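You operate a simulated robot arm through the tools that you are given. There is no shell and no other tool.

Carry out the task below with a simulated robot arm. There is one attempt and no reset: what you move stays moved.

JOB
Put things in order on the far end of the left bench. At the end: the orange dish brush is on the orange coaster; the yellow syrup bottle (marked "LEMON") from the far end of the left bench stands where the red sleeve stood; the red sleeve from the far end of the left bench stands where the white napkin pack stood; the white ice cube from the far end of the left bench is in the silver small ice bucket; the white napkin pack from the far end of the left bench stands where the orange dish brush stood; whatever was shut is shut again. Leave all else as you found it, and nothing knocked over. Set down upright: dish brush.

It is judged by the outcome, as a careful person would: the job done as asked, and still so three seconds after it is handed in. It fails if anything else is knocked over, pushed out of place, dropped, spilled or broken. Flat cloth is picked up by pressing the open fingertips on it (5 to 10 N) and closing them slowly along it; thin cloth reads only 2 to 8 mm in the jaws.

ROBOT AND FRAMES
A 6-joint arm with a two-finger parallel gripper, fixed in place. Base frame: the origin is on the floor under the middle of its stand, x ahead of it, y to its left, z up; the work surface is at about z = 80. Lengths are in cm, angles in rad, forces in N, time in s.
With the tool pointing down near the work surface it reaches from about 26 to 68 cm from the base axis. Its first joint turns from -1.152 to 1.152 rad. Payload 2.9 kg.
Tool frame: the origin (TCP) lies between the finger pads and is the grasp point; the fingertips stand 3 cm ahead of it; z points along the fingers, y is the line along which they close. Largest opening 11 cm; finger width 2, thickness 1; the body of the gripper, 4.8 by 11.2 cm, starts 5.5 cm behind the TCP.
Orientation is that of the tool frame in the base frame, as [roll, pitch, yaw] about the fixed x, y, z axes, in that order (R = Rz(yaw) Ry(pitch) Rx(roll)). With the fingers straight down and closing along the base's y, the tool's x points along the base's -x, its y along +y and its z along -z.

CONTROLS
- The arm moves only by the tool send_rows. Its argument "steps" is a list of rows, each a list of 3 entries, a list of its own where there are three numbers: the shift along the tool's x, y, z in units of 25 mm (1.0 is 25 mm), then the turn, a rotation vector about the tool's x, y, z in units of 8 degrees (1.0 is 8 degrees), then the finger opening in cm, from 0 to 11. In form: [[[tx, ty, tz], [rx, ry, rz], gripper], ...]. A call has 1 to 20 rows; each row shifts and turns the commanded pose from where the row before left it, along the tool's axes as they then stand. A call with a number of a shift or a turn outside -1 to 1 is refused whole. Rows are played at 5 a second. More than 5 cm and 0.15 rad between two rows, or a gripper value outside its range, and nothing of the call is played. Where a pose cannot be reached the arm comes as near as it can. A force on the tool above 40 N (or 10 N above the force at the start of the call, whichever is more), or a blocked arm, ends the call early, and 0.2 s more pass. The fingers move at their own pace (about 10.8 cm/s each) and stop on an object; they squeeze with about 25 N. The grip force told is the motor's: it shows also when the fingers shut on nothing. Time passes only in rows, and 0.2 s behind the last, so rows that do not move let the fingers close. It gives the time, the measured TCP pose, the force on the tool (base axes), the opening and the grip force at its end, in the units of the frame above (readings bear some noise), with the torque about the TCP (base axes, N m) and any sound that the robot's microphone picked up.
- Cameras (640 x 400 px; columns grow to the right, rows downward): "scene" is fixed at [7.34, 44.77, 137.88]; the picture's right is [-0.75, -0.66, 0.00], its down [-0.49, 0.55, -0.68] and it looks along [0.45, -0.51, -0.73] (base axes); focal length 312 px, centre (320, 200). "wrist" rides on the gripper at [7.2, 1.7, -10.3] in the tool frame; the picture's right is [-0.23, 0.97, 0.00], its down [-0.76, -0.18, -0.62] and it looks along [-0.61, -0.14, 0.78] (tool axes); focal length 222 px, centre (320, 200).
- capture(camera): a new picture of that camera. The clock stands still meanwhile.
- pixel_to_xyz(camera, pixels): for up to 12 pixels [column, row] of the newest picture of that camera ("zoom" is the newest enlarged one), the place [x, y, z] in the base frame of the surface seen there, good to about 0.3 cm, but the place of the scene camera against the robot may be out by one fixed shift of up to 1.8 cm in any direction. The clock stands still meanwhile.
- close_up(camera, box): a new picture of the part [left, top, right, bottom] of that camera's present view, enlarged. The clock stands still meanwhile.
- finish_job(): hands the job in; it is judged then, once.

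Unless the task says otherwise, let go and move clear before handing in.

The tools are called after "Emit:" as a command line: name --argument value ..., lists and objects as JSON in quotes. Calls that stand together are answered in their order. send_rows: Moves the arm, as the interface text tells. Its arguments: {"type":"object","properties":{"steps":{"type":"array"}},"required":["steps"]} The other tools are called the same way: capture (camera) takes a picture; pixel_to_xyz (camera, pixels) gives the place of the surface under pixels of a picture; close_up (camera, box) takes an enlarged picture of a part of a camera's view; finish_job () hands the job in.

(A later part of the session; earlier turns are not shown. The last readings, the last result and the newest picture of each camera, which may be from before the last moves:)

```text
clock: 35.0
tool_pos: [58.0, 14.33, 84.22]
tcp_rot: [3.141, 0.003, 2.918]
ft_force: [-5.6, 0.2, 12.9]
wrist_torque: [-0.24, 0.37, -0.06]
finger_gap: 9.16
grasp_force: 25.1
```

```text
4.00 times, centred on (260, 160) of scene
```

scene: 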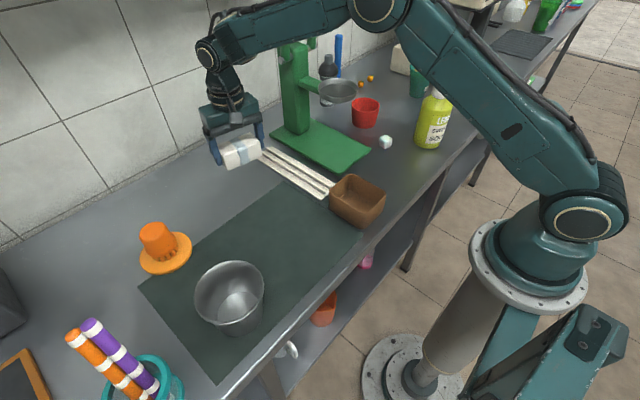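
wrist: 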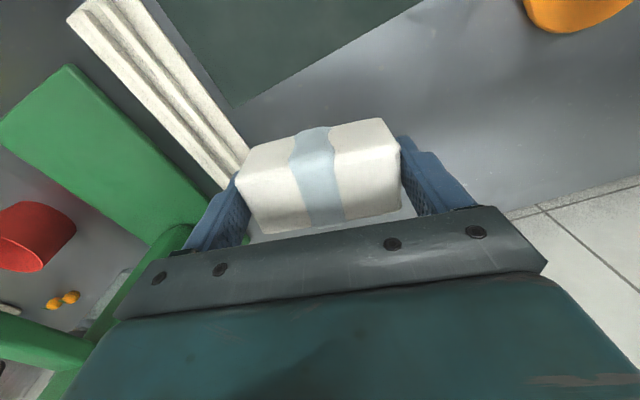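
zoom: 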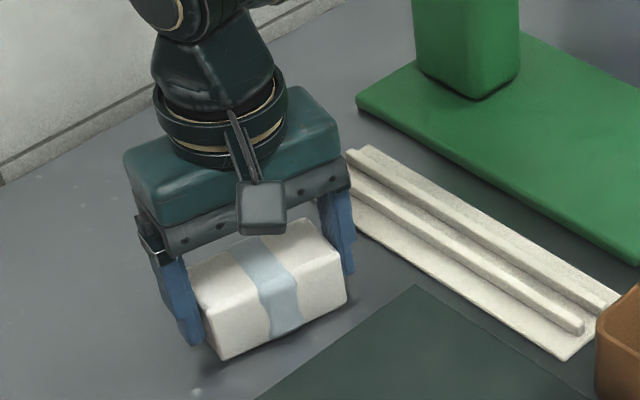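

Contact is made (+12.9 N). I'll ease up a hair, open gently, and rise.

Emit:
send_rows --steps '[[[0, 0, -0.04], [0, 0, 0], 6], [[0, 0, 0], [0, 0, 0], 9.3], [[0, 0, 0], [0, 0, 0], 9.6], [[0, 0, 0], [0, 0, 0], 10.2], [[0, 0, 0], [0, 0, 0], 11], [[0, 0, -0.3], [0, 0, 0], 11], [[0, 0, -0.8], [0, 0, 0], 11], [[0, 0, -1], [0, 0, 0], 11], [[0, 0, -1], [0, 0, 0], 11], [[0, 0, -1], [0, 0, 0], 11], [[0, 0, 0], [0, 0, 0], 11]]'

Emit:
capture --camera "wrist"

Emit:
capture --camera "scene"

```text
clock: 37.4
tool_pos: [57.91, 14.18, 94.54]
tcp_rot: [3.141, 0.0, 2.918]
ft_force: [0.0, 0.3, -0.2]
wrist_torque: [-0.03, -0.02, 0.01]
finger_gap: 10.99
grasp_force: 0.0
```

```text
taken
```

wrist: 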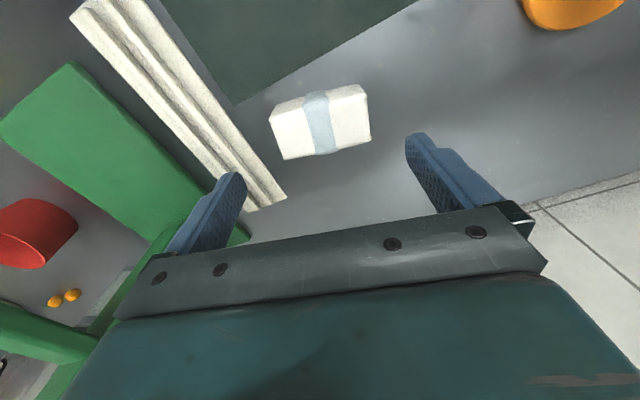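

```text
taken
```

scene: 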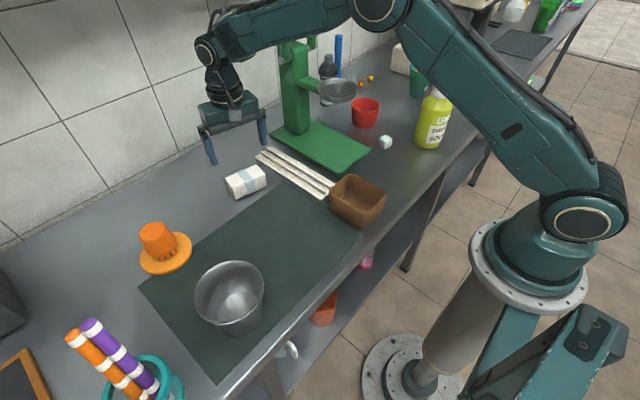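

The pack stands at the brush's old spot. I'll verify its position and get rough readings for the sleeve and press.

Emit:
pixel_to_xyz --camera "wrist" --pixels '[[271, 118], [283, 158], [370, 137], [365, 92], [320, 120], [40, 205], [10, 240], [70, 215], [40, 265]]'

Emit:
pixel_to_xyz --camera "scene" --pixels '[[246, 180], [350, 103], [380, 103], [365, 97], [365, 124], [340, 90], [320, 85], [355, 85], [300, 90], [328, 70], [338, 50], [385, 141]]'

Emit:
close_up --camera "scene" --box '[280, 30, 420, 160]'

```text
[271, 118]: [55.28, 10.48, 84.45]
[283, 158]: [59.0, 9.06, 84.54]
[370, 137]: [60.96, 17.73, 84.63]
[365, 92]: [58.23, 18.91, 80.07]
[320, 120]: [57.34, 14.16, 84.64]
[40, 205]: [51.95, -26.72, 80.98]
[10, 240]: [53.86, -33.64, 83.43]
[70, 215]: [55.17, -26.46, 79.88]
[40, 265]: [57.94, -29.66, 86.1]
```

```text
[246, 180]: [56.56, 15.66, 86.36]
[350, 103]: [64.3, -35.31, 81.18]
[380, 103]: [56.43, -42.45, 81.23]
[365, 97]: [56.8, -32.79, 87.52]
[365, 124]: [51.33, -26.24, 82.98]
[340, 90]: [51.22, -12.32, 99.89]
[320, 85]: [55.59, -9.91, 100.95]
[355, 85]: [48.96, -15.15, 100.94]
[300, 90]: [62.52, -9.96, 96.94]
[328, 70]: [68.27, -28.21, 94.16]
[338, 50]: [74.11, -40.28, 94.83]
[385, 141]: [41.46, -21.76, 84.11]
```

```text
3.08 times, centred on (350, 95) of scene
```

zoom: 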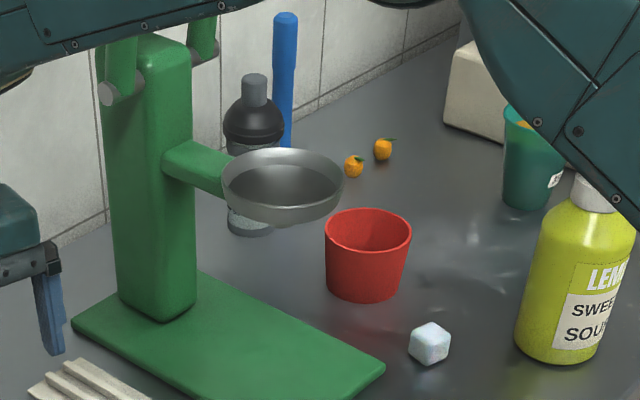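

The pack sits at about (57.9, 14.2), within a few millimetres of the brush's old place. The press pan stands at roughly (51, −13, 100), so I'll back toward the robot first and then swing round in front of the press to the sleeve side.

Emit:
send_rows --steps '[[[0, 0, -0.9], [0, 0, -0.8], 11], [[0, 0, -0.9], [0, 0, -0.8], 11], [[0.9, 0, -0.3], [0, 0, 0], 11], [[0.9, 0, -0.3], [0, 0, 0], 11], [[0.9, 0, -0.3], [0, 0, 0], 11], [[0.9, 0, -0.3], [0, 0, 0], 11], [[0.9, 0, -0.3], [0, 0, 0], 11], [[0.9, 0, -0.3], [0, 0, 0], 11], [[0.9, 0, -0.3], [0, 0, 0], 11], [[0.9, 0, -0.3], [0, 0, 0], 11], [[0.8, 0, 0], [0, 0, 0], 11], [[0, 0, 0], [0, 0, 0], 11]]'

Emit:
capture --camera "scene"

Emit:
capture --camera "wrist"

```text
clock: 40.0
tool_pos: [37.92, 14.17, 104.97]
tcp_rot: [-3.141, 0.0, 3.141]
ft_force: [0.3, 0.1, 0.0]
wrist_torque: [0.0, -0.02, 0.01]
finger_gap: 11.01
grasp_force: 0.1
```

```text
taken
```

scene: 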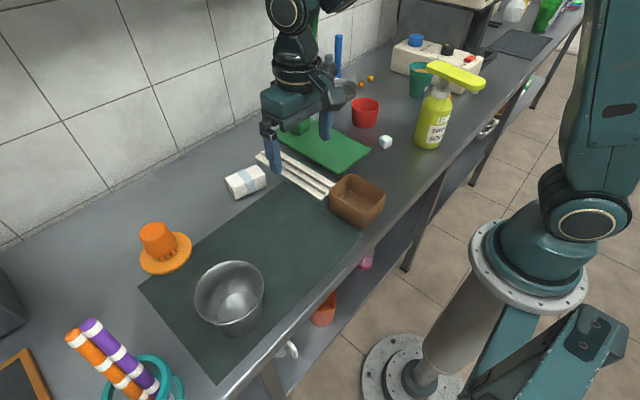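

```text
taken
```

wrist: 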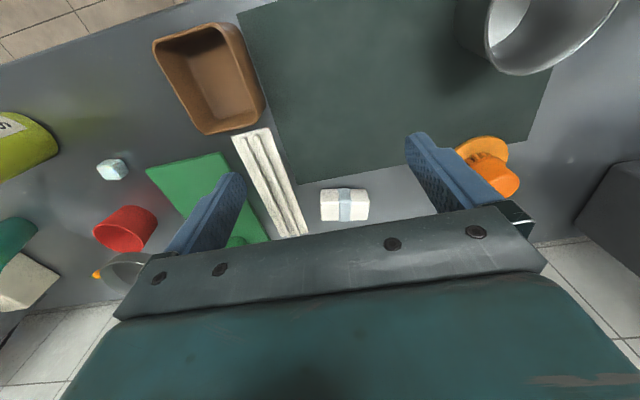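

The wrist view shows the sleeve at (127,228), the ice cube at (112,168) and the bottle at (25,145). Before swinging over, I'll check the bottle's height and position.

Emit:
pixel_to_xyz --camera "scene" --pixels '[[440, 66], [455, 74], [475, 84], [430, 68], [440, 90], [437, 100], [420, 110], [450, 115], [432, 147], [430, 130], [443, 83], [482, 78]]'

Emit:
close_up --camera "scene" --box '[390, 40, 510, 160]'

Emit:
pixel_to_xyz --camera "wrist" --pixels '[[40, 140], [20, 160], [50, 145], [112, 168], [127, 240], [105, 215], [150, 215], [125, 205], [40, 265], [15, 230], [210, 130], [185, 90]]'

```text
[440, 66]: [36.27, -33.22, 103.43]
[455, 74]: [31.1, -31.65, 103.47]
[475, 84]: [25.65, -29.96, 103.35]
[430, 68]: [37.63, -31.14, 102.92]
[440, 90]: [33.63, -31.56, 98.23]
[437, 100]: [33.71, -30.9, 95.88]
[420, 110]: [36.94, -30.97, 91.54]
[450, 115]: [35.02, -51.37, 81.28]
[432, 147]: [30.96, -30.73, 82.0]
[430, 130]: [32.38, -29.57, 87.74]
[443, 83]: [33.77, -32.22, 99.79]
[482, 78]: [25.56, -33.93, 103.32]
```

```text
3.33 times, centred on (450, 100) of scene
```

zoom: 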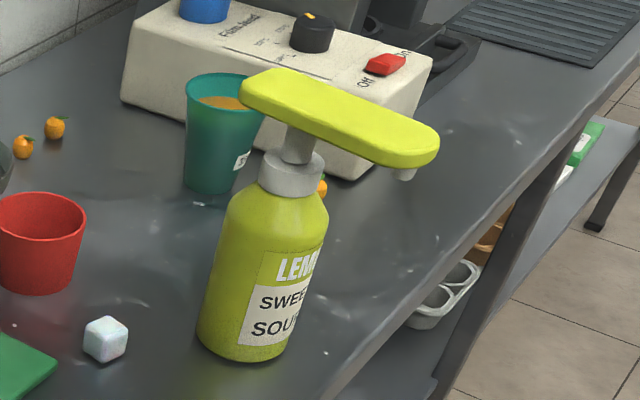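

```text
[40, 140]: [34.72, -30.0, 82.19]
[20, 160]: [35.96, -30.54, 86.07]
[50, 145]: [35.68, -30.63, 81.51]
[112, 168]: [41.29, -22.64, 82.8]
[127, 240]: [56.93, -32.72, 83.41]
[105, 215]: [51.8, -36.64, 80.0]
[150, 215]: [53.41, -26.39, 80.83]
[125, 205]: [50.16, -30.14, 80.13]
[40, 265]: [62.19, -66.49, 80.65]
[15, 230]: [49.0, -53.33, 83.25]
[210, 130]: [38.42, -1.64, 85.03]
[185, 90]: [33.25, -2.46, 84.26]
```

The pump head tops out near z ≈ 102 (scene reads 103.4) and stretches from x ≈ 25 to 38 at y ≈ −32. I'll swing over at TCP z = 108 to y ≈ −18, keeping clear of both the pan and the bottle.

Emit:
send_rows --steps '[[[0, -0.5, -0.6], [0, 0, 0], 11], [[0, -0.9, -0.6], [0, 0, 0], 11], [[0, -1, 0], [0, 0, 0], 11], [[0, -1, 0], [0, 0, 0], 11], [[0, -1, 0], [0, 0, 0], 11], [[0, -1, 0], [0, 0, 0], 11], [[0, -1, 0], [0, 0, 0], 11], [[0, -1, 0], [0, 0, 0], 11], [[0, -1, 0], [0, 0, 0], 11], [[0, -1, 0], [0, 0, 0], 11], [[0, -1, 0], [0, 0, 0], 11], [[0, -1, 0], [0, 0, 0], 11], [[0, -1, 0], [0, 0, 0], 11], [[0, -0.5, 0], [0, 0, 0], 11], [[0, 0, 0], [0, 0, 0], 11]]'

Emit:
capture --camera "scene"

Emit:
capture --camera "wrist"

```text
clock: 43.2
tool_pos: [37.84, -18.04, 107.99]
tcp_rot: [3.141, 0.0, 3.141]
ft_force: [0.8, 0.4, 0.1]
wrist_torque: [0.0, 0.01, 0.0]
finger_gap: 11.01
grasp_force: 0.0
```

```text
taken
```

scene: 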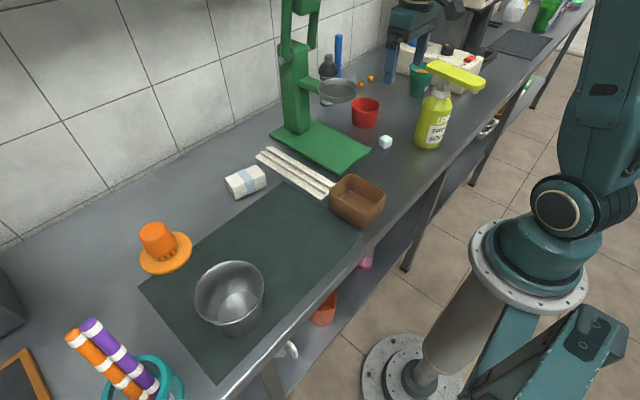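

```text
taken
```

wrist: 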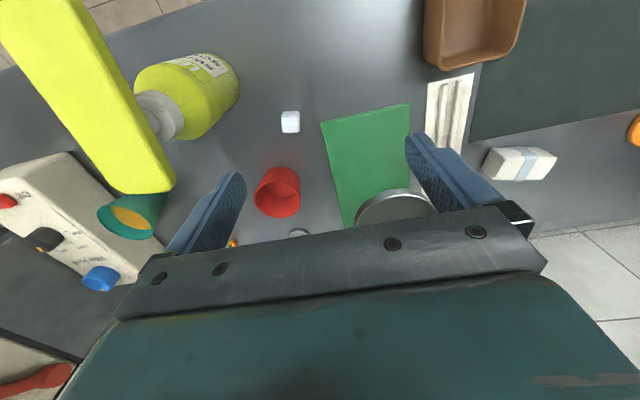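

The sleeve is clear at (278,193), the ice cube at (290,121), and the bottle with its long pump head is on the left. I'll zoom in on the sleeve and measure it.

Emit:
close_up --camera "wrist" --box '[220, 95, 360, 235]'

Emit:
pixel_to_xyz --camera "wrist" --pixels '[[276, 171], [278, 216], [257, 185], [300, 195], [256, 200], [298, 208], [278, 195], [262, 172], [298, 178], [290, 121], [350, 205], [410, 200]]'

```text
2.86 times, centred on (290, 165) of wrist
```

zoom: 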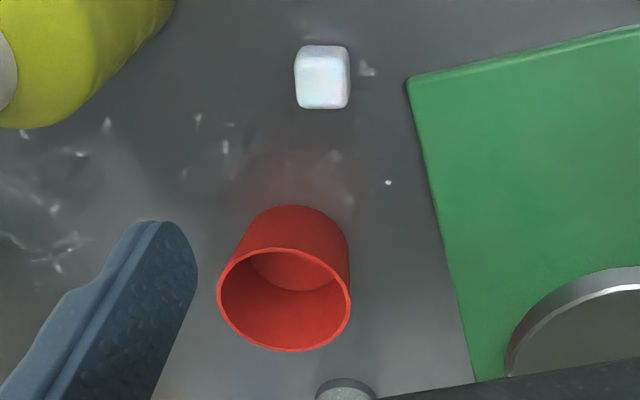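

```text
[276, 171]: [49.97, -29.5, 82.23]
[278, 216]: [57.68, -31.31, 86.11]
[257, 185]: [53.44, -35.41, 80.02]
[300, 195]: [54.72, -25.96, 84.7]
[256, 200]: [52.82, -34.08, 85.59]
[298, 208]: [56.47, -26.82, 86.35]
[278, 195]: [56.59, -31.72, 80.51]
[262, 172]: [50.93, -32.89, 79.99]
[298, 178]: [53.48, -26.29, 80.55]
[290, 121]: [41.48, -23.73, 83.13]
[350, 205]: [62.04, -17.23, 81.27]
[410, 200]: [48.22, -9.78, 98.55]
```

Emit:
pixel_to_xyz --camera "zoom" --pixels '[[221, 288], [348, 302], [285, 251], [282, 349], [240, 262], [330, 265], [235, 330], [330, 335], [295, 208], [290, 285], [300, 60], [322, 80]]'

```text
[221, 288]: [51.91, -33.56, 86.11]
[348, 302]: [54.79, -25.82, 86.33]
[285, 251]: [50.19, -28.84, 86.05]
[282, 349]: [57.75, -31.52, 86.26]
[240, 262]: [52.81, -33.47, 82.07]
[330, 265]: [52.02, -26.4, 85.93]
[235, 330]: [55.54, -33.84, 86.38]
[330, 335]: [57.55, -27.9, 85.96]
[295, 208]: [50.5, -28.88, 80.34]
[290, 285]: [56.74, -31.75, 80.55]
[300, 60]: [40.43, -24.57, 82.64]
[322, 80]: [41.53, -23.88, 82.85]
```

The sleeve's rim fits a circle centred at (53.95, −29.97) with radius 4.1 and rim z ≈ 86.2. I'll move over it at z = 108, which keeps above the pan (98.5), and check again before lowering.

Emit:
send_rows --steps '[[[-0.6, -0.45, 0], [0, 0, 0], 11], [[-0.84, -0.62, 0], [0, 0, 0], 11], [[-0.84, -0.62, 0], [0, 0, 0], 11], [[-0.84, -0.62, 0], [0, 0, 0], 11], [[-0.84, -0.62, 0], [0, 0, 0], 11], [[-0.84, -0.62, 0], [0, 0, 0], 11], [[-0.84, -0.62, 0], [0, 0, 0], 11], [[-0.8, -0.6, 0], [0, 0, 0], 11], [[0, 0, 0], [0, 0, 0], 11]]'

Emit:
capture --camera "wrist"

Emit:
capture --camera "scene"

```text
clock: 45.2
tool_pos: [54.1, -30.0, 107.89]
tcp_rot: [3.14, 0.001, -3.141]
ft_force: [-0.1, -0.1, -0.6]
wrist_torque: [-0.01, -0.01, 0.0]
finger_gap: 10.98
grasp_force: 0.0
```

```text
taken
```

wrist: 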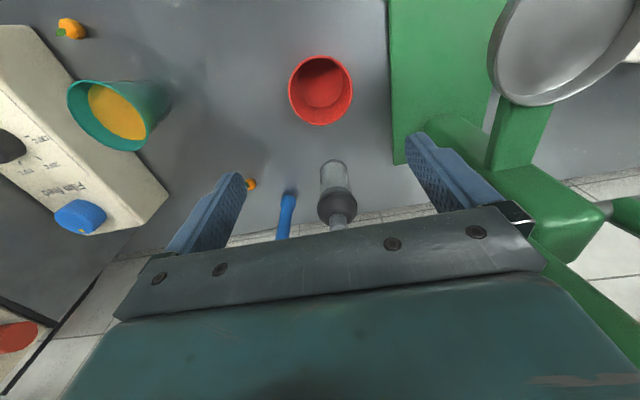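

```text
taken
```

scene: 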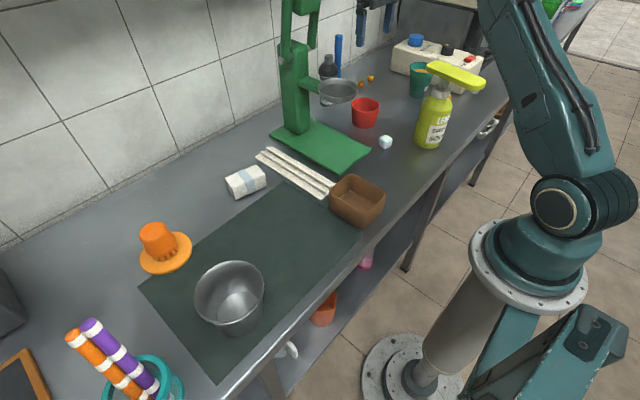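

The sleeve now shows at (321,90), with a clear bottle at (335,190) and a blue tool at (287,215) behind it. I'll check those positions and the rim again.

Emit:
pixel_to_xyz --camera "wrist" --pixels '[[320, 57], [320, 122], [290, 88], [352, 92], [298, 68], [343, 68], [298, 112], [345, 112], [333, 165], [337, 205], [287, 200], [505, 100]]'

```text
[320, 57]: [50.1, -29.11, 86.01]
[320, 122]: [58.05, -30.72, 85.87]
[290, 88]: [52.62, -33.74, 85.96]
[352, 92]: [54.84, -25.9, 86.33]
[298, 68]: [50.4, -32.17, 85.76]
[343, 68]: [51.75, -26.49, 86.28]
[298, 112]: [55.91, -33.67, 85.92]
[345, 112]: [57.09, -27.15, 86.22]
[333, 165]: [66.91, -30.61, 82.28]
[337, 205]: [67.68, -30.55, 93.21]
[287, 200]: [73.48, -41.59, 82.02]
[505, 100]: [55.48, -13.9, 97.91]
```

The rim centre is (53.9, −29.9) and the clear bottle is at x ≈ 67, well clear. I'll lower to just above the rim, aligning as I go.

Emit:
send_rows --steps '[[[0.08, 0.04, 0.6], [0, 0, 0], 11], [[0, 0, 1], [0, 0, 0], 11], [[0, 0, 1], [0, 0, 0], 11], [[0, 0, 1], [0, 0, 0], 11], [[0, 0, 1], [0, 0, 0], 11], [[0, 0, 1], [0, 0, 0], 11], [[0, 0, 0.8], [0, 0, 0], 11], [[0, 0, 0], [0, 0, 0], 11]]'

Emit:
capture --camera "wrist"

```text
clock: 47.0
tool_pos: [53.92, -29.91, 91.82]
tcp_rot: [-3.141, 0.0, -3.14]
ft_force: [0.4, -0.7, 0.6]
wrist_torque: [0.01, -0.01, -0.01]
finger_gap: 11.0
grasp_force: 0.0
```

```text
taken
```

wrist: 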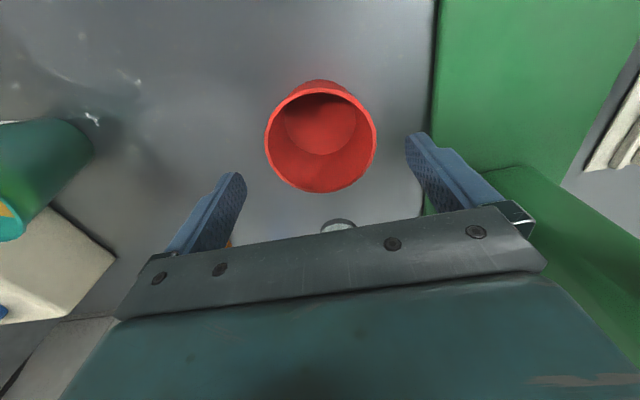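

Emit:
pixel_to_xyz --camera "wrist" --pixels '[[266, 135], [375, 140], [320, 92], [320, 190], [280, 100], [362, 103], [283, 178], [360, 175], [310, 140], [470, 175]]'

```text
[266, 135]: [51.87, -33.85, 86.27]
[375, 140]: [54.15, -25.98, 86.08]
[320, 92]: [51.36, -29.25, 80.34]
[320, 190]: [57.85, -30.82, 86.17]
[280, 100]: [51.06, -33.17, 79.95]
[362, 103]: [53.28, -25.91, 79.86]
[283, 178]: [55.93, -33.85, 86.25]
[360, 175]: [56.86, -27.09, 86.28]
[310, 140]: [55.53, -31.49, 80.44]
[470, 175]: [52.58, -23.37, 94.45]
```

Alignment is good (rim y from −34.0 to −25.9). I'll descend to TCP z = 86.5 and close gently.

Emit:
send_rows --steps '[[[0, 0, 0.6], [0, 0, 0], 11], [[0, 0, 0.7], [0, 0, 0], 11], [[0, 0, 0.5], [0, 0, 0], 11], [[0, 0, 0.3], [0, 0, 0], 11], [[0, 0, 0], [0, 0, 0], 10], [[0, 0, 0], [0, 0, 0], 9.2], [[0, 0, 0], [0, 0, 0], 8.5], [[0, 0, 0], [0, 0, 0], 7.5], [[0, 0, 0], [0, 0, 0], 7], [[0, 0, 0], [0, 0, 0], 7]]'

Emit:
capture --camera "wrist"

Emit:
close_up --camera "scene" --box '[300, 50, 460, 160]'

```text
clock: 49.2
tool_pos: [53.78, -30.19, 86.71]
tcp_rot: [3.141, 0.0, -3.141]
ft_force: [0.5, 0.2, -0.5]
wrist_torque: [0.0, 0.0, 0.01]
finger_gap: 8.39
grasp_force: 24.9
```

```text
taken
```

wrist: 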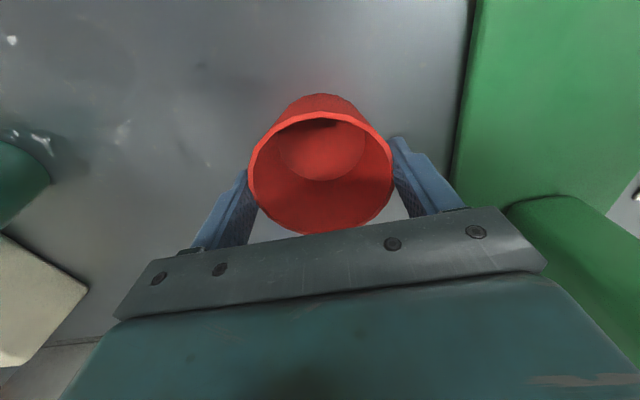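

```text
3.64 times, centred on (380, 105) of scene
```

zoom: 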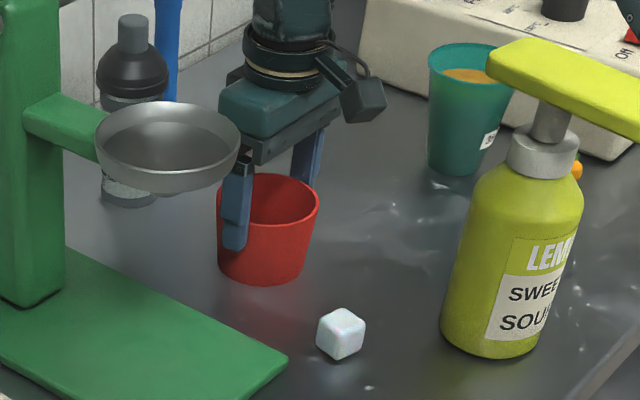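

Gripped at 8.39 cm, 25 N. I'll do a small test lift.

Emit:
send_rows --steps '[[[0, 0, -0.15], [0, 0, 0], 7], [[0, 0, -0.2], [0, 0, 0], 7], [[0, 0, -0.3], [0, 0, 0], 7], [[0, 0, 0], [0, 0, 0], 7]]'

Emit:
close_up --camera "scene" --box '[300, 50, 460, 160]'

```text
clock: 50.2
tool_pos: [53.76, -29.99, 88.45]
tcp_rot: [-3.141, -0.001, -3.142]
ft_force: [0.5, -0.1, 0.6]
wrist_torque: [0.0, 0.0, -0.04]
finger_gap: 8.4
grasp_force: 25.1
```

```text
3.64 times, centred on (380, 105) of scene
```

zoom: 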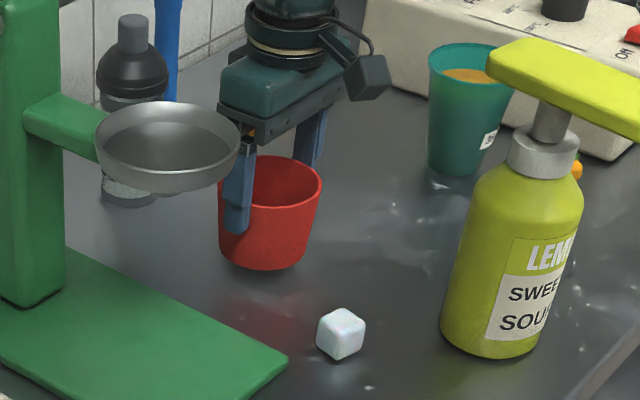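

The sleeve is held level. I'll lift it straight up to z = 110, above the pan, and retreat diagonally toward the robot.

Emit:
send_rows --steps '[[[0, 0, -0.6], [0, 0, 0], 7], [[0, 0, -1], [0, 0, 0], 7], [[0, 0, -1], [0, 0, 0], 7], [[0, 0, -1], [0, 0, 0], 7], [[0, 0, -1], [0, 0, 0], 7], [[0, 0, -1], [0, 0, 0], 7], [[0, 0, -1], [0, 0, 0], 7], [[0, 0, -1], [0, 0, 0], 7], [[0, 0, -1], [0, 0, 0], 7], [[0.5, 0.37, 0], [0, 0, 0], 7], [[0.84, 0.63, 0], [0, 0, 0], 7], [[0.84, 0.63, 0], [0, 0, 0], 7], [[0.84, 0.63, 0], [0, 0, 0], 7], [[0.84, 0.63, 0], [0, 0, 0], 7], [[0.84, 0.63, 0], [0, 0, 0], 7], [[0.84, 0.63, 0], [0, 0, 0], 7], [[0.84, 0.63, 0], [0, 0, 0], 7], [[0, 0, 0], [0, 0, 0], 7]]'

Emit:
capture --camera "scene"

```text
clock: 54.0
tool_pos: [38.05, -17.81, 110.04]
tcp_rot: [-3.141, 0.001, 3.141]
ft_force: [-0.7, 0.2, -0.2]
wrist_torque: [0.05, 0.01, 0.0]
finger_gap: 8.3
grasp_force: 25.3
```

```text
taken
```

scene: 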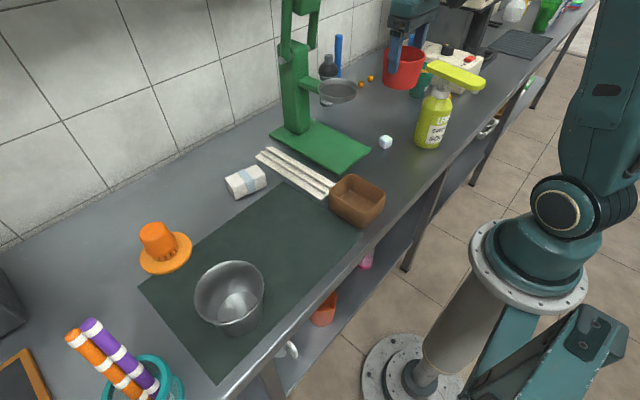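

The sleeve is still firmly held (8.3 cm). I'll sweep across in front of the press to above the pack's old spot (43.6, 22.1).

Emit:
send_rows --steps '[[[0, 0.5, 0], [0, 0, 0], 7], [[0, 0.95, 0], [0, 0, 0], 7], [[0, 0.95, 0], [0, 0, 0], 7], [[0, 0.95, 0], [0, 0, 0], 7], [[0, 0.95, 0], [0, 0, 0], 7], [[0, 0.95, 0], [0, 0, 0], 7], [[0, 0.95, 0], [0, 0, 0], 7], [[0, 0.95, 0], [0, 0, 0], 7], [[0, 0.95, 0], [0, 0, 0], 7], [[0, 0.95, 0], [0, 0, 0], 7], [[0, 0.95, 0], [0, 0, 0], 7], [[0, 0.95, 0], [0, 0, 0], 7], [[-0.4, 0.95, 0], [0, 0, 0], 7], [[-0.4, 0.95, 0], [0, 0, 0], 7], [[-0.4, 0.95, 0], [0, 0, 0], 7], [[-0.4, 0.95, 0], [0, 0, 0], 7], [[-0.4, 0.95, 0], [0, 0, 0], 7], [[-0.22, 0.26, 0], [0, 0, 0], 7], [[0, 0, 0], [0, 0, 0], 7]]'

Emit:
capture --camera "scene"

Emit:
capture --camera "wrist"

```text
clock: 58.0
tool_pos: [43.29, 21.85, 109.78]
tcp_rot: [-3.141, 0.0, -3.14]
ft_force: [-0.5, 0.4, -0.6]
wrist_torque: [0.01, -0.03, -0.01]
finger_gap: 8.22
grasp_force: 24.7
```

```text
taken
```

scene: 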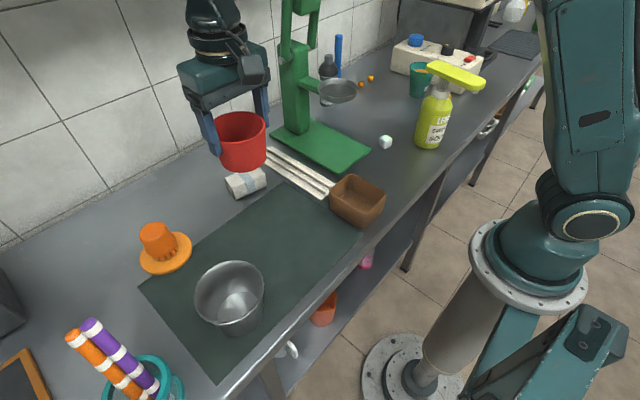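

```text
taken
```

wrist: 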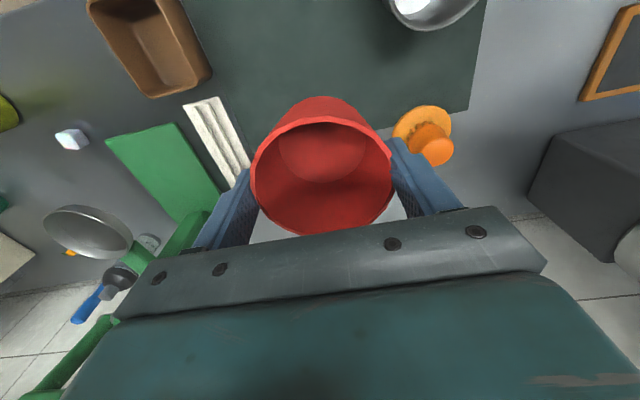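

The opening reads 8.22, slightly less than before, so the sleeve may have settled a little in the jaws. I'll measure its rim and bottom relative to the tool before lowering.

Emit:
pixel_to_xyz --camera "wrist" --pixels '[[253, 180], [390, 175], [320, 123], [320, 234], [275, 133], [365, 135], [280, 222], [370, 215], [325, 99], [320, 150], [395, 95], [300, 30]]'

Emit:
close_up --camera "scene" --box '[160, 70, 300, 180]'

```text
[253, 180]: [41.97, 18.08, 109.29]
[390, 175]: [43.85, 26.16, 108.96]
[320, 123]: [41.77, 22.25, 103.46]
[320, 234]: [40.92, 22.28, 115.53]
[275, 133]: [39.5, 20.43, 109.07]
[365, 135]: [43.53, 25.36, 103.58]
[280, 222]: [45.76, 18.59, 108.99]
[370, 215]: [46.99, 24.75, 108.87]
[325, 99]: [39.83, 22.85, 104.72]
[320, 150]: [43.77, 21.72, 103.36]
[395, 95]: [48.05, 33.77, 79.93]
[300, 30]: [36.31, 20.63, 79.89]
```

```text
3.64 times, centred on (230, 125) of scene
```

zoom: 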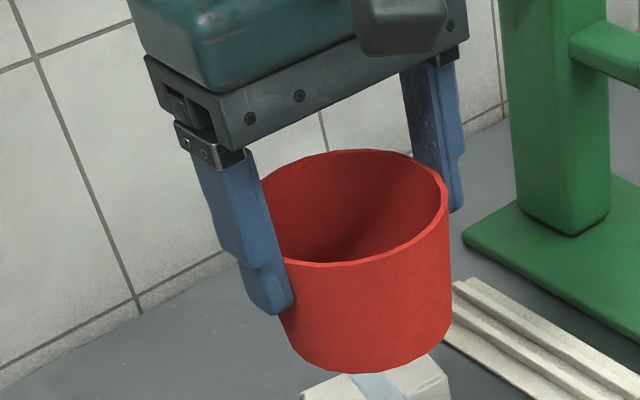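

The rim sits 0.75 below the TCP (it was about 0.4), so the sleeve slid down about 3 mm but is level and centred at (43.5, 22.05). Contact should come near TCP z ≈ 87.1. I'll lower most of the way.

Emit:
send_rows --steps '[[[-0.06, 0, 0.5], [0, 0, 0], 7], [[0, 0, 1], [0, 0, 0], 7], [[0, 0, 1], [0, 0, 0], 7], [[0, 0, 1], [0, 0, 0], 7], [[0, 0, 1], [0, 0, 0], 7], [[0, 0, 1], [0, 0, 0], 7], [[0, 0, 1], [0, 0, 0], 7], [[0, 0, 1], [0, 0, 0], 7], [[0, 0, 0.7], [0, 0, 0], 7], [[0, 0, 0.4], [0, 0, 0], 7], [[0, 0, 0.1], [0, 0, 0], 7], [[0, 0, 0], [0, 0, 0], 7]]'

Emit:
close_up --camera "scene" --box '[180, 170, 340, 280]'

```text
clock: 60.6
tool_pos: [43.6, 22.28, 87.98]
tcp_rot: [-3.141, -0.001, 3.14]
ft_force: [-0.6, 0.1, -0.2]
wrist_torque: [0.01, -0.02, 0.01]
finger_gap: 8.17
grasp_force: 25.3
```

```text
3.64 times, centred on (260, 225) of scene
```

zoom: 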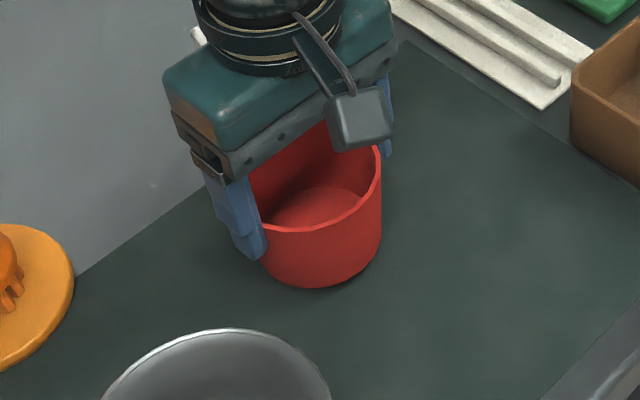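

The sleeve hangs just above the mat with no contact force yet. I'll step down in small increments until it touches.

Emit:
send_rows --steps '[[[0, 0, 0.06], [0, 0, 0], 7], [[0, 0, 0.06], [0, 0, 0], 7], [[0, 0, 0.06], [0, 0, 0], 7], [[0, 0, 0], [0, 0, 0], 7]]'

```text
clock: 61.6
tool_pos: [43.74, 22.06, 87.55]
tcp_rot: [-3.14, -0.001, 3.141]
ft_force: [-0.2, 0.9, -1.7]
wrist_torque: [-0.03, -0.02, 0.04]
finger_gap: 8.14
grasp_force: 25.3
```

Emit:
send_rows --steps '[[[0, 0, 0.05], [0, 0, 0], 7], [[0, 0, 0.05], [0, 0, 0], 7], [[0, 0, 0], [0, 0, 0], 7]]'

```text
clock: 62.4
tool_pos: [43.71, 22.08, 87.41]
tcp_rot: [-3.141, -0.001, 3.141]
ft_force: [-0.3, 0.4, 0.4]
wrist_torque: [-0.03, 0.0, 0.03]
finger_gap: 8.13
grasp_force: 25.5
```

Emit:
send_rows --steps '[[[0, 0, 0.05], [0, 0, 0], 7], [[0, 0, 0.05], [0, 0, 0], 7], [[0, 0, 0], [0, 0, 0], 7]]'

Emit:
close_up --camera "scene" --box '[200, 180, 300, 260]'

```text
clock: 63.2
tool_pos: [43.67, 22.02, 87.09]
tcp_rot: [-3.141, 0.0, 3.141]
ft_force: [0.8, -0.2, -0.8]
wrist_torque: [0.02, 0.01, -0.01]
finger_gap: 8.17
grasp_force: 25.2
```

```text
5.00 times, centred on (250, 220) of scene
```

zoom: 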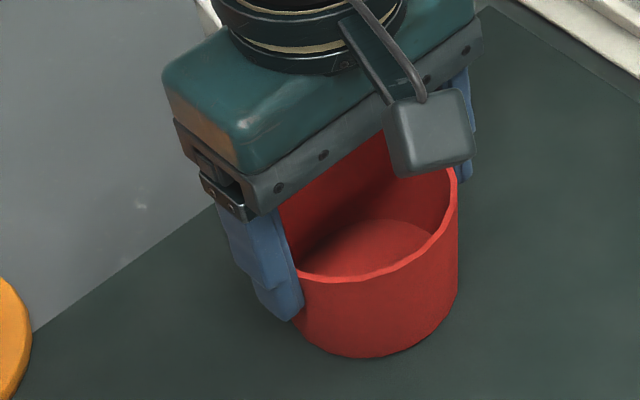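

Emit:
send_rows --steps '[[[0, 0, 0.05], [0, 0, 0], 7], [[0, 0, 0.05], [0, 0, 0], 7], [[0, 0, 0], [0, 0, 0], 7]]'

```text
clock: 64.0
tool_pos: [43.72, 22.01, 86.93]
tcp_rot: [-3.14, 0.001, 3.141]
ft_force: [0.0, -0.6, -0.1]
wrist_torque: [-0.01, -0.02, -0.01]
finger_gap: 8.2
grasp_force: 25.1
```

The opening is creeping back up (8.13 → 8.20), which may mean the sleeve is already on the mat. I'll check the rim height in the wrist view.

Emit:
capture --camera "wrist"

Emit:
pixel_to_xyz --camera "wrist" --pixels '[[253, 180], [390, 175], [275, 133], [280, 222], [370, 215], [325, 99], [320, 150], [395, 60], [300, 30], [220, 80]]'

```text
taken
```

wrist: 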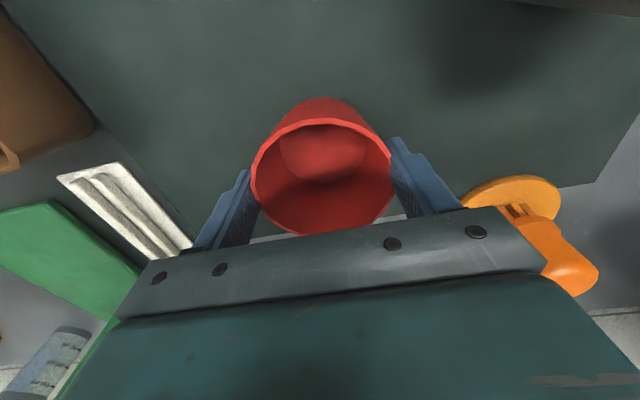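

```text
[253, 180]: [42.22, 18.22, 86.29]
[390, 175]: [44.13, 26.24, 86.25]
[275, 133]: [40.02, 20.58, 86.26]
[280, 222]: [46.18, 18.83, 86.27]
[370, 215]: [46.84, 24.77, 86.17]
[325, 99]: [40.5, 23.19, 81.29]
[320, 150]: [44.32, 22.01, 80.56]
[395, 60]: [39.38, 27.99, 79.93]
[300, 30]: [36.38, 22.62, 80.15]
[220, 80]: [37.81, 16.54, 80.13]
```

The rim is at z = 86.25 and the inner floor at 80.56, matching its height when standing on the bench, so it's on the mat. I'll release slowly and rise.

Emit:
send_rows --steps '[[[0, 0, 0.03], [0, 0, 0], 7], [[0, 0, 0], [0, 0, 0], 8.4], [[0, 0, 0], [0, 0, 0], 8.8], [[0, 0, 0], [0, 0, 0], 9.6], [[0, 0, 0], [0, 0, 0], 11], [[0, 0, 0], [0, 0, 0], 11], [[0, 0, -0.3], [0, 0, 0], 11], [[0, 0, -0.8], [0, 0, 0], 11], [[0, 0, -1], [0, 0, 0], 11], [[0, 0, -1], [0, 0, 0], 11], [[0, 0, -1], [0, 0, 0], 11], [[0, 0, 0], [0, 0, 0], 11]]'

Emit:
capture --camera "wrist"

Emit:
capture --camera "scene"

```text
clock: 66.6
tool_pos: [43.43, 22.14, 97.05]
tcp_rot: [-3.141, -0.001, -3.14]
ft_force: [-0.2, -0.1, -0.4]
wrist_torque: [-0.02, -0.01, -0.01]
finger_gap: 10.98
grasp_force: 0.1
```

```text
taken
```

wrist: 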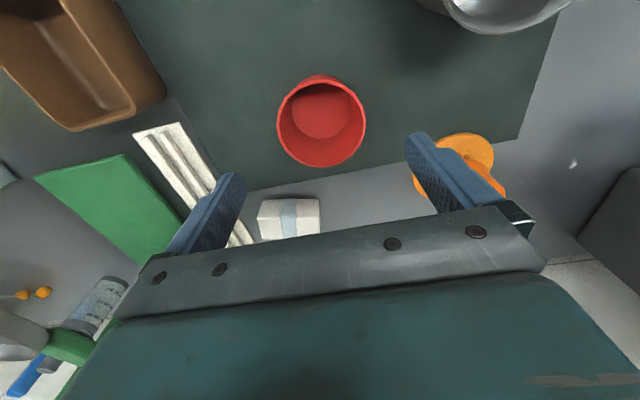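

```text
taken
```

scene: 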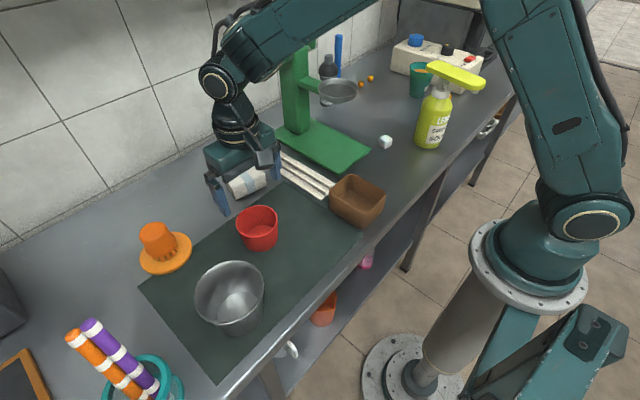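

The sleeve stands upright at the pack's old spot. Next is the bottle: I'll rise to z = 112, swing back in front of the press, and measure the bottle's head and collar.

Emit:
send_rows --steps '[[[0, 0, -1], [0, 0, 0], 11], [[0.2, 0, -1], [0, 0, 0], 11], [[0.4, 0, -1], [0, 0, 0], 11], [[0.5, 0, -1], [0, 0, 0], 11], [[0.5, 0, -1], [0, 0, 0], 11], [[0.5, -0.5, -1], [0, 0, 0], 11], [[0.1, -1, 0], [0, 0, 0], 11], [[0, -1, 0], [0, 0, 0], 11], [[0, -1, 0], [0, 0, 0], 11], [[0, -1, 0], [0, 0, 0], 11], [[0, -1, 0], [0, 0, 0], 11], [[0, -1, 0], [0, 0, 0], 11], [[0, -1, 0], [0, 0, 0], 11], [[0, -1, 0], [0, 0, 0], 11], [[0, -1, 0], [0, 0, 0], 11], [[0, -1, 0], [0, 0, 0], 11], [[0, -1, 0], [0, 0, 0], 11], [[0, -1, 0], [0, 0, 0], 11], [[0, -1, 0], [0, 0, 0], 11], [[0, 0, 0], [0, 0, 0], 11]]'

Emit:
capture --camera "wrist"

```text
clock: 70.8
tool_pos: [37.94, -11.8, 112.1]
tcp_rot: [-3.141, 0.0, -3.141]
ft_force: [-0.3, -0.6, -0.3]
wrist_torque: [-0.01, -0.01, 0.04]
finger_gap: 11.0
grasp_force: 0.1
```

```text
taken
```

wrist: 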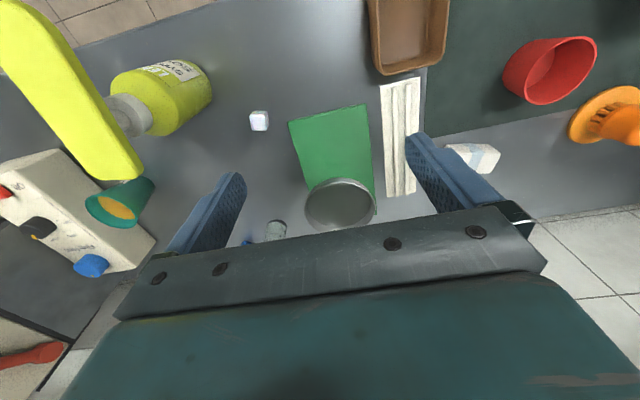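

The bottle's head shows at (70,90) on the left. I'll back off so the whole bottle sits in the middle of the view for measuring.

Emit:
send_rows --steps '[[[0.63, -0.92, -0.06], [0, 0, 0], 11], [[0.63, -0.92, -0.06], [0, 0, 0], 11], [[0.63, -0.92, -0.06], [0, 0, 0], 11], [[0.63, -0.92, -0.06], [0, 0, 0], 11], [[0.63, -0.92, -0.06], [0, 0, 0], 11], [[0.63, -0.92, -0.06], [0, 0, 0], 11], [[0.63, -0.92, -0.06], [0, 0, 0], 11], [[0, 0, 0], [0, 0, 0], 11]]'

Emit:
capture --camera "wrist"

Emit:
capture --camera "scene"

```text
clock: 72.6
tool_pos: [26.88, -27.72, 113.24]
tcp_rot: [-3.142, -0.001, -3.141]
ft_force: [-0.3, 0.3, -0.2]
wrist_torque: [0.03, -0.04, -0.01]
finger_gap: 10.99
grasp_force: 0.1
```

```text
taken
```

wrist: 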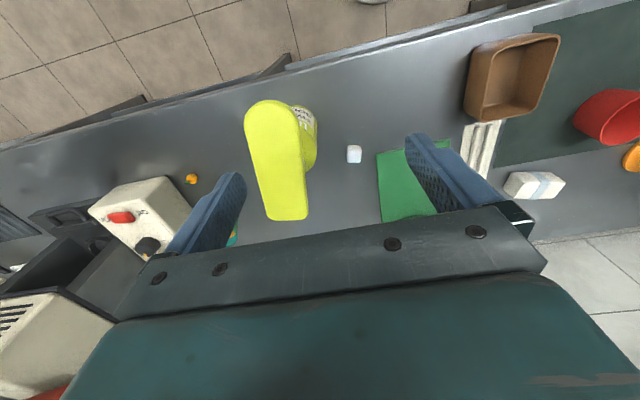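

```text
taken
```

scene: 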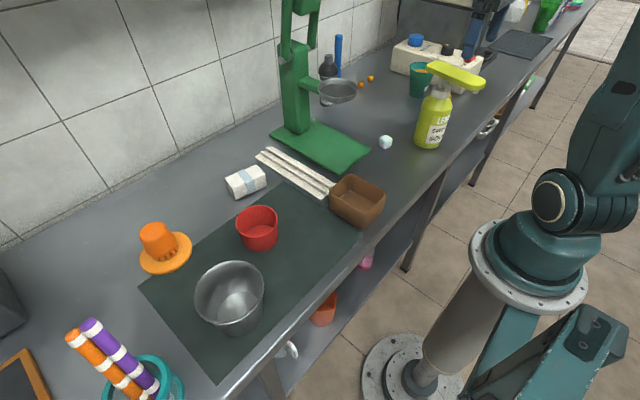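

The pump head is now seen from above at (275,160), with the body behind it at (308,135). I'll measure the head outline.

Emit:
close_up --camera "wrist" --box '[200, 80, 376, 230]'

Emit:
pixel_to_xyz --camera "wrist" --pixels '[[270, 103], [288, 217], [248, 125], [296, 122], [258, 170], [304, 168], [267, 212], [305, 212], [278, 160], [283, 200], [273, 125], [310, 135]]'

```text
2.67 times, centred on (288, 155) of wrist
```

zoom: 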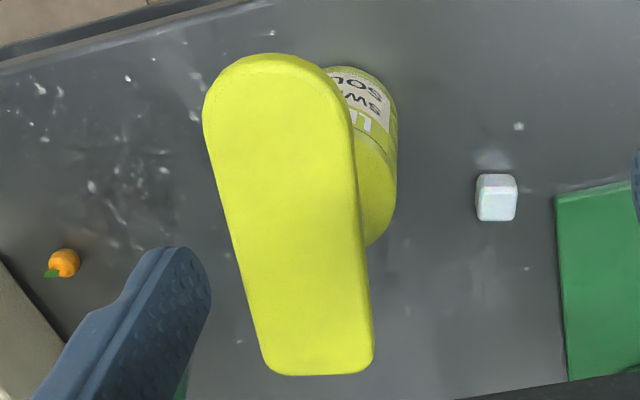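

```text
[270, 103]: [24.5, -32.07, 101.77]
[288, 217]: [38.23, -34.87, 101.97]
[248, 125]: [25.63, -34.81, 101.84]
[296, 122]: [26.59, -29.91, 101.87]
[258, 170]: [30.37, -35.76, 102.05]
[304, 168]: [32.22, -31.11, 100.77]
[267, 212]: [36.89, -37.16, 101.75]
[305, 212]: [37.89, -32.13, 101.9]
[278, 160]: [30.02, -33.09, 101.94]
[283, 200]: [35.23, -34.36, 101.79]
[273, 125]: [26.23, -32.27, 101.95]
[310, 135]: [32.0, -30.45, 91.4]
```

The head top is at z = 101.9, about 14 cm long and 5.1 cm wide, with its axis about 11.5° off x. I plan to straddle it from above and grip the grey collar below. To find the collar centre, I'll zoom the scene camera on the bottle.

Emit:
close_up --camera "scene" --box '[404, 55, 492, 155]'

```text
4.00 times, centred on (448, 105) of scene
```

zoom: 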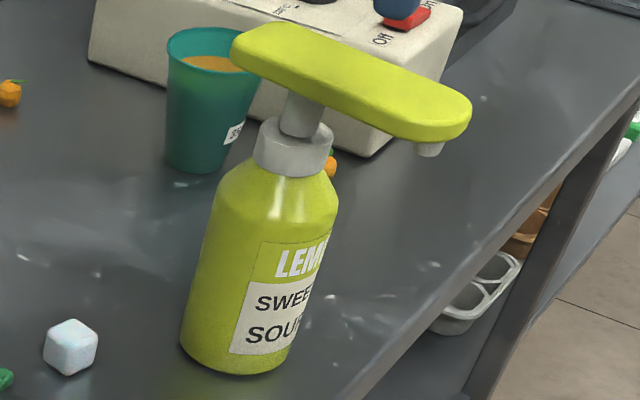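

Emit:
pixel_to_xyz --camera "zoom" --pixels '[[345, 85], [470, 105], [250, 45], [293, 155], [260, 145], [327, 155], [303, 120], [293, 130], [285, 172], [255, 300], [240, 360], [72, 335]]'

Emit:
pixel_to_xyz --camera "wrist" --pixels '[[354, 150], [354, 160], [316, 130], [312, 110], [314, 150], [311, 160], [306, 108], [308, 170]]'

```text
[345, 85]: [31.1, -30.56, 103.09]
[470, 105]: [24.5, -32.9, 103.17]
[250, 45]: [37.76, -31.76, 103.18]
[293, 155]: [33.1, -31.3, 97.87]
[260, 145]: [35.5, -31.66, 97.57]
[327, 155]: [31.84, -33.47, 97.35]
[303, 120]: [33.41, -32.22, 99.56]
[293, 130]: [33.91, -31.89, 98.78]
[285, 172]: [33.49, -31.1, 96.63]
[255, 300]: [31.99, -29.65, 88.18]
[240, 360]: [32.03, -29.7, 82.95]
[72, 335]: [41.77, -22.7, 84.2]
```

```text
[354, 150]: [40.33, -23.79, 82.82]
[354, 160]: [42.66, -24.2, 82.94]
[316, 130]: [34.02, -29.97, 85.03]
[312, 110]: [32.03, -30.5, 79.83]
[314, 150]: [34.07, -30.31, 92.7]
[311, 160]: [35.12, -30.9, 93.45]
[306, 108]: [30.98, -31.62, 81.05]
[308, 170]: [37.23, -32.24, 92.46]
```

The collar is only about 4.4 cm across, narrower than the 5.1 cm head, so from above the jaws would meet the head's sides. I'll grip the head's straight sides right above the stem (34.0, −34.0), where the bottle hangs balanced, and test-lift carefully. Moving above it now with the yaw matched.

Emit:
send_rows --steps '[[[-0.71, -0.63, 0], [0, 0, 0], 9], [[-0.71, -0.63, 0], [0, 0, 0], 9], [[-0.71, -0.63, 0], [0, 0, 0], 9], [[-0.71, -0.63, 0], [0, 0, 0], 9], [[0, 0, 0], [0, 0, 0.72], 9], [[0, 0, 0], [0, 0, 0.72], 9], [[0, 0, 0], [0, 0, 0], 9]]'

Emit:
capture --camera "wrist"

```text
clock: 74.2
tool_pos: [34.18, -34.11, 113.21]
tcp_rot: [3.142, 0.001, 2.94]
ft_force: [-0.4, -0.2, -0.6]
wrist_torque: [-0.01, 0.01, 0.02]
finger_gap: 8.98
grasp_force: 0.1
```

```text
taken
```

wrist: 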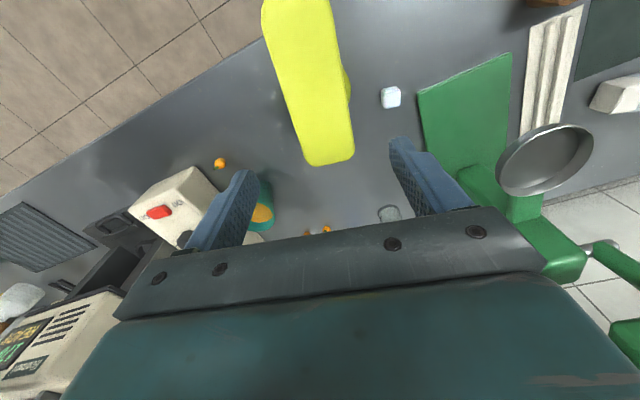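

The head lies between the fingers at (310,80). I'll check its edges again from here.

Emit:
pixel_to_xyz --camera "wrist" --pixels '[[333, 163], [303, 155], [353, 150], [296, 120], [348, 118], [284, 80], [341, 80], [275, 40], [333, 40], [320, 120], [312, 80], [351, 80]]'

```text
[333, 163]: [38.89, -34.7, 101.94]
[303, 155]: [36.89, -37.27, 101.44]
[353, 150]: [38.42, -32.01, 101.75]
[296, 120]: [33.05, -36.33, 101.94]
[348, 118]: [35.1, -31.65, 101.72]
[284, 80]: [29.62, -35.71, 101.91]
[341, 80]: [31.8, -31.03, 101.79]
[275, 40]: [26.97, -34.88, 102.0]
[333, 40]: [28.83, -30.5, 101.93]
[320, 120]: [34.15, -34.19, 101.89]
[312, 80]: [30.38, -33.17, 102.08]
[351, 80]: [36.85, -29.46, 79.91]
```

The head's mid-line passes (34.1, −34.0), right under the TCP. I'll descend so the pads meet the head's sides, tips around the stem.

Emit:
send_rows --steps '[[[0, 0.03, 0.6], [0, 0, 0], 9], [[0, 0, 0.9], [0, 0, 0], 9], [[0, 0, 0.9], [0, 0, 0], 9], [[0, 0, 0.9], [0, 0, 0], 9], [[0, 0, 0.8], [0, 0, 0], 9], [[0, 0, 0.6], [0, 0, 0], 9], [[0, 0, 0.3], [0, 0, 0], 9], [[0, 0, 0], [0, 0, 0], 9]]'

Emit:
capture --camera "wrist"

Emit:
close_up --camera "scene" --box '[390, 40, 510, 160]'

```text
clock: 76.0
tool_pos: [34.12, -34.02, 100.57]
tcp_rot: [3.141, 0.0, 2.942]
ft_force: [0.2, 0.1, -1.1]
wrist_torque: [0.0, 0.0, -0.02]
finger_gap: 9.03
grasp_force: 0.0
```

```text
taken
```

wrist: 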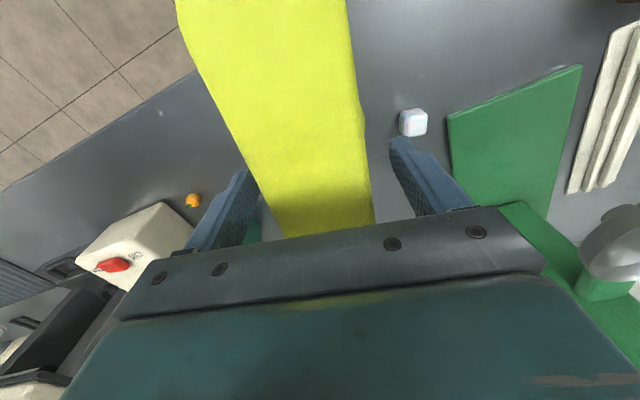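

```text
3.33 times, centred on (450, 100) of scene
```

zoom: 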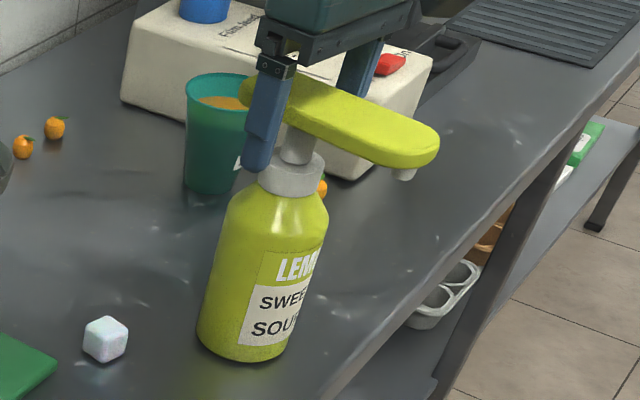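

The fingers straddle the head in line with the stem. I'll close on the head gently.

Emit:
send_rows --steps '[[[0, 0, 0], [0, 0, 0], 7.5], [[0, 0, 0], [0, 0, 0], 6.5], [[0, 0, 0], [0, 0, 0], 5.5], [[0, 0, 0], [0, 0, 0], 4.5], [[0, 0, 0], [0, 0, 0], 3.5], [[0, 0, 0], [0, 0, 0], 3.5]]'

Emit:
close_up --camera "scene" --box '[390, 40, 510, 160]'

```text
clock: 77.4
tool_pos: [34.09, -34.1, 100.69]
tcp_rot: [-3.139, -0.001, 2.941]
ft_force: [-2.2, -1.7, -0.3]
wrist_torque: [-0.08, 0.07, 0.08]
finger_gap: 5.54
grasp_force: 25.1
```

```text
3.33 times, centred on (450, 100) of scene
```

zoom: 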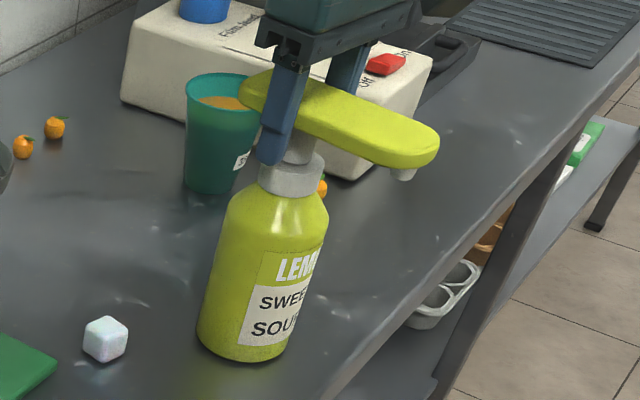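

Gripped at 5.54 cm, 25 N, aligned with the stem, bottle undisturbed. I'll do a slow test lift of about 1 cm.

Emit:
send_rows --steps '[[[0, 0, -0.08], [0, 0, 0], 3.5], [[0, 0, -0.1], [0, 0, 0], 3.5], [[0, 0, -0.12], [0, 0, 0], 3.5], [[0, 0, -0.12], [0, 0, 0], 3.5], [[0, 0, 0], [0, 0, 0], 3.5]]'

Emit:
close_up --camera "scene" --box '[390, 40, 510, 160]'

```text
clock: 78.6
tool_pos: [34.23, -34.15, 101.74]
tcp_rot: [3.141, 0.0, 2.941]
ft_force: [0.0, -0.4, -11.3]
wrist_torque: [-0.02, -0.04, 0.0]
finger_gap: 5.56
grasp_force: 25.3
```

```text
3.33 times, centred on (450, 100) of scene
```

zoom: 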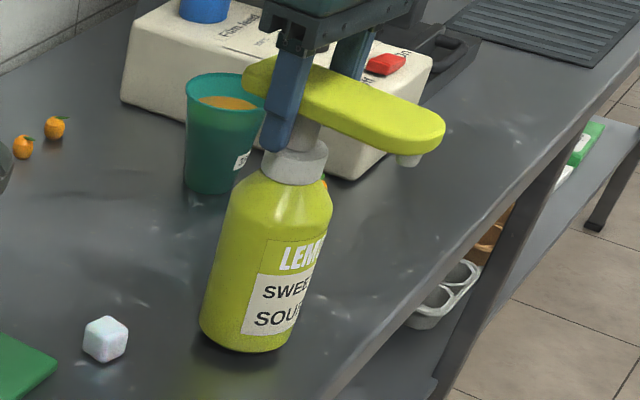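

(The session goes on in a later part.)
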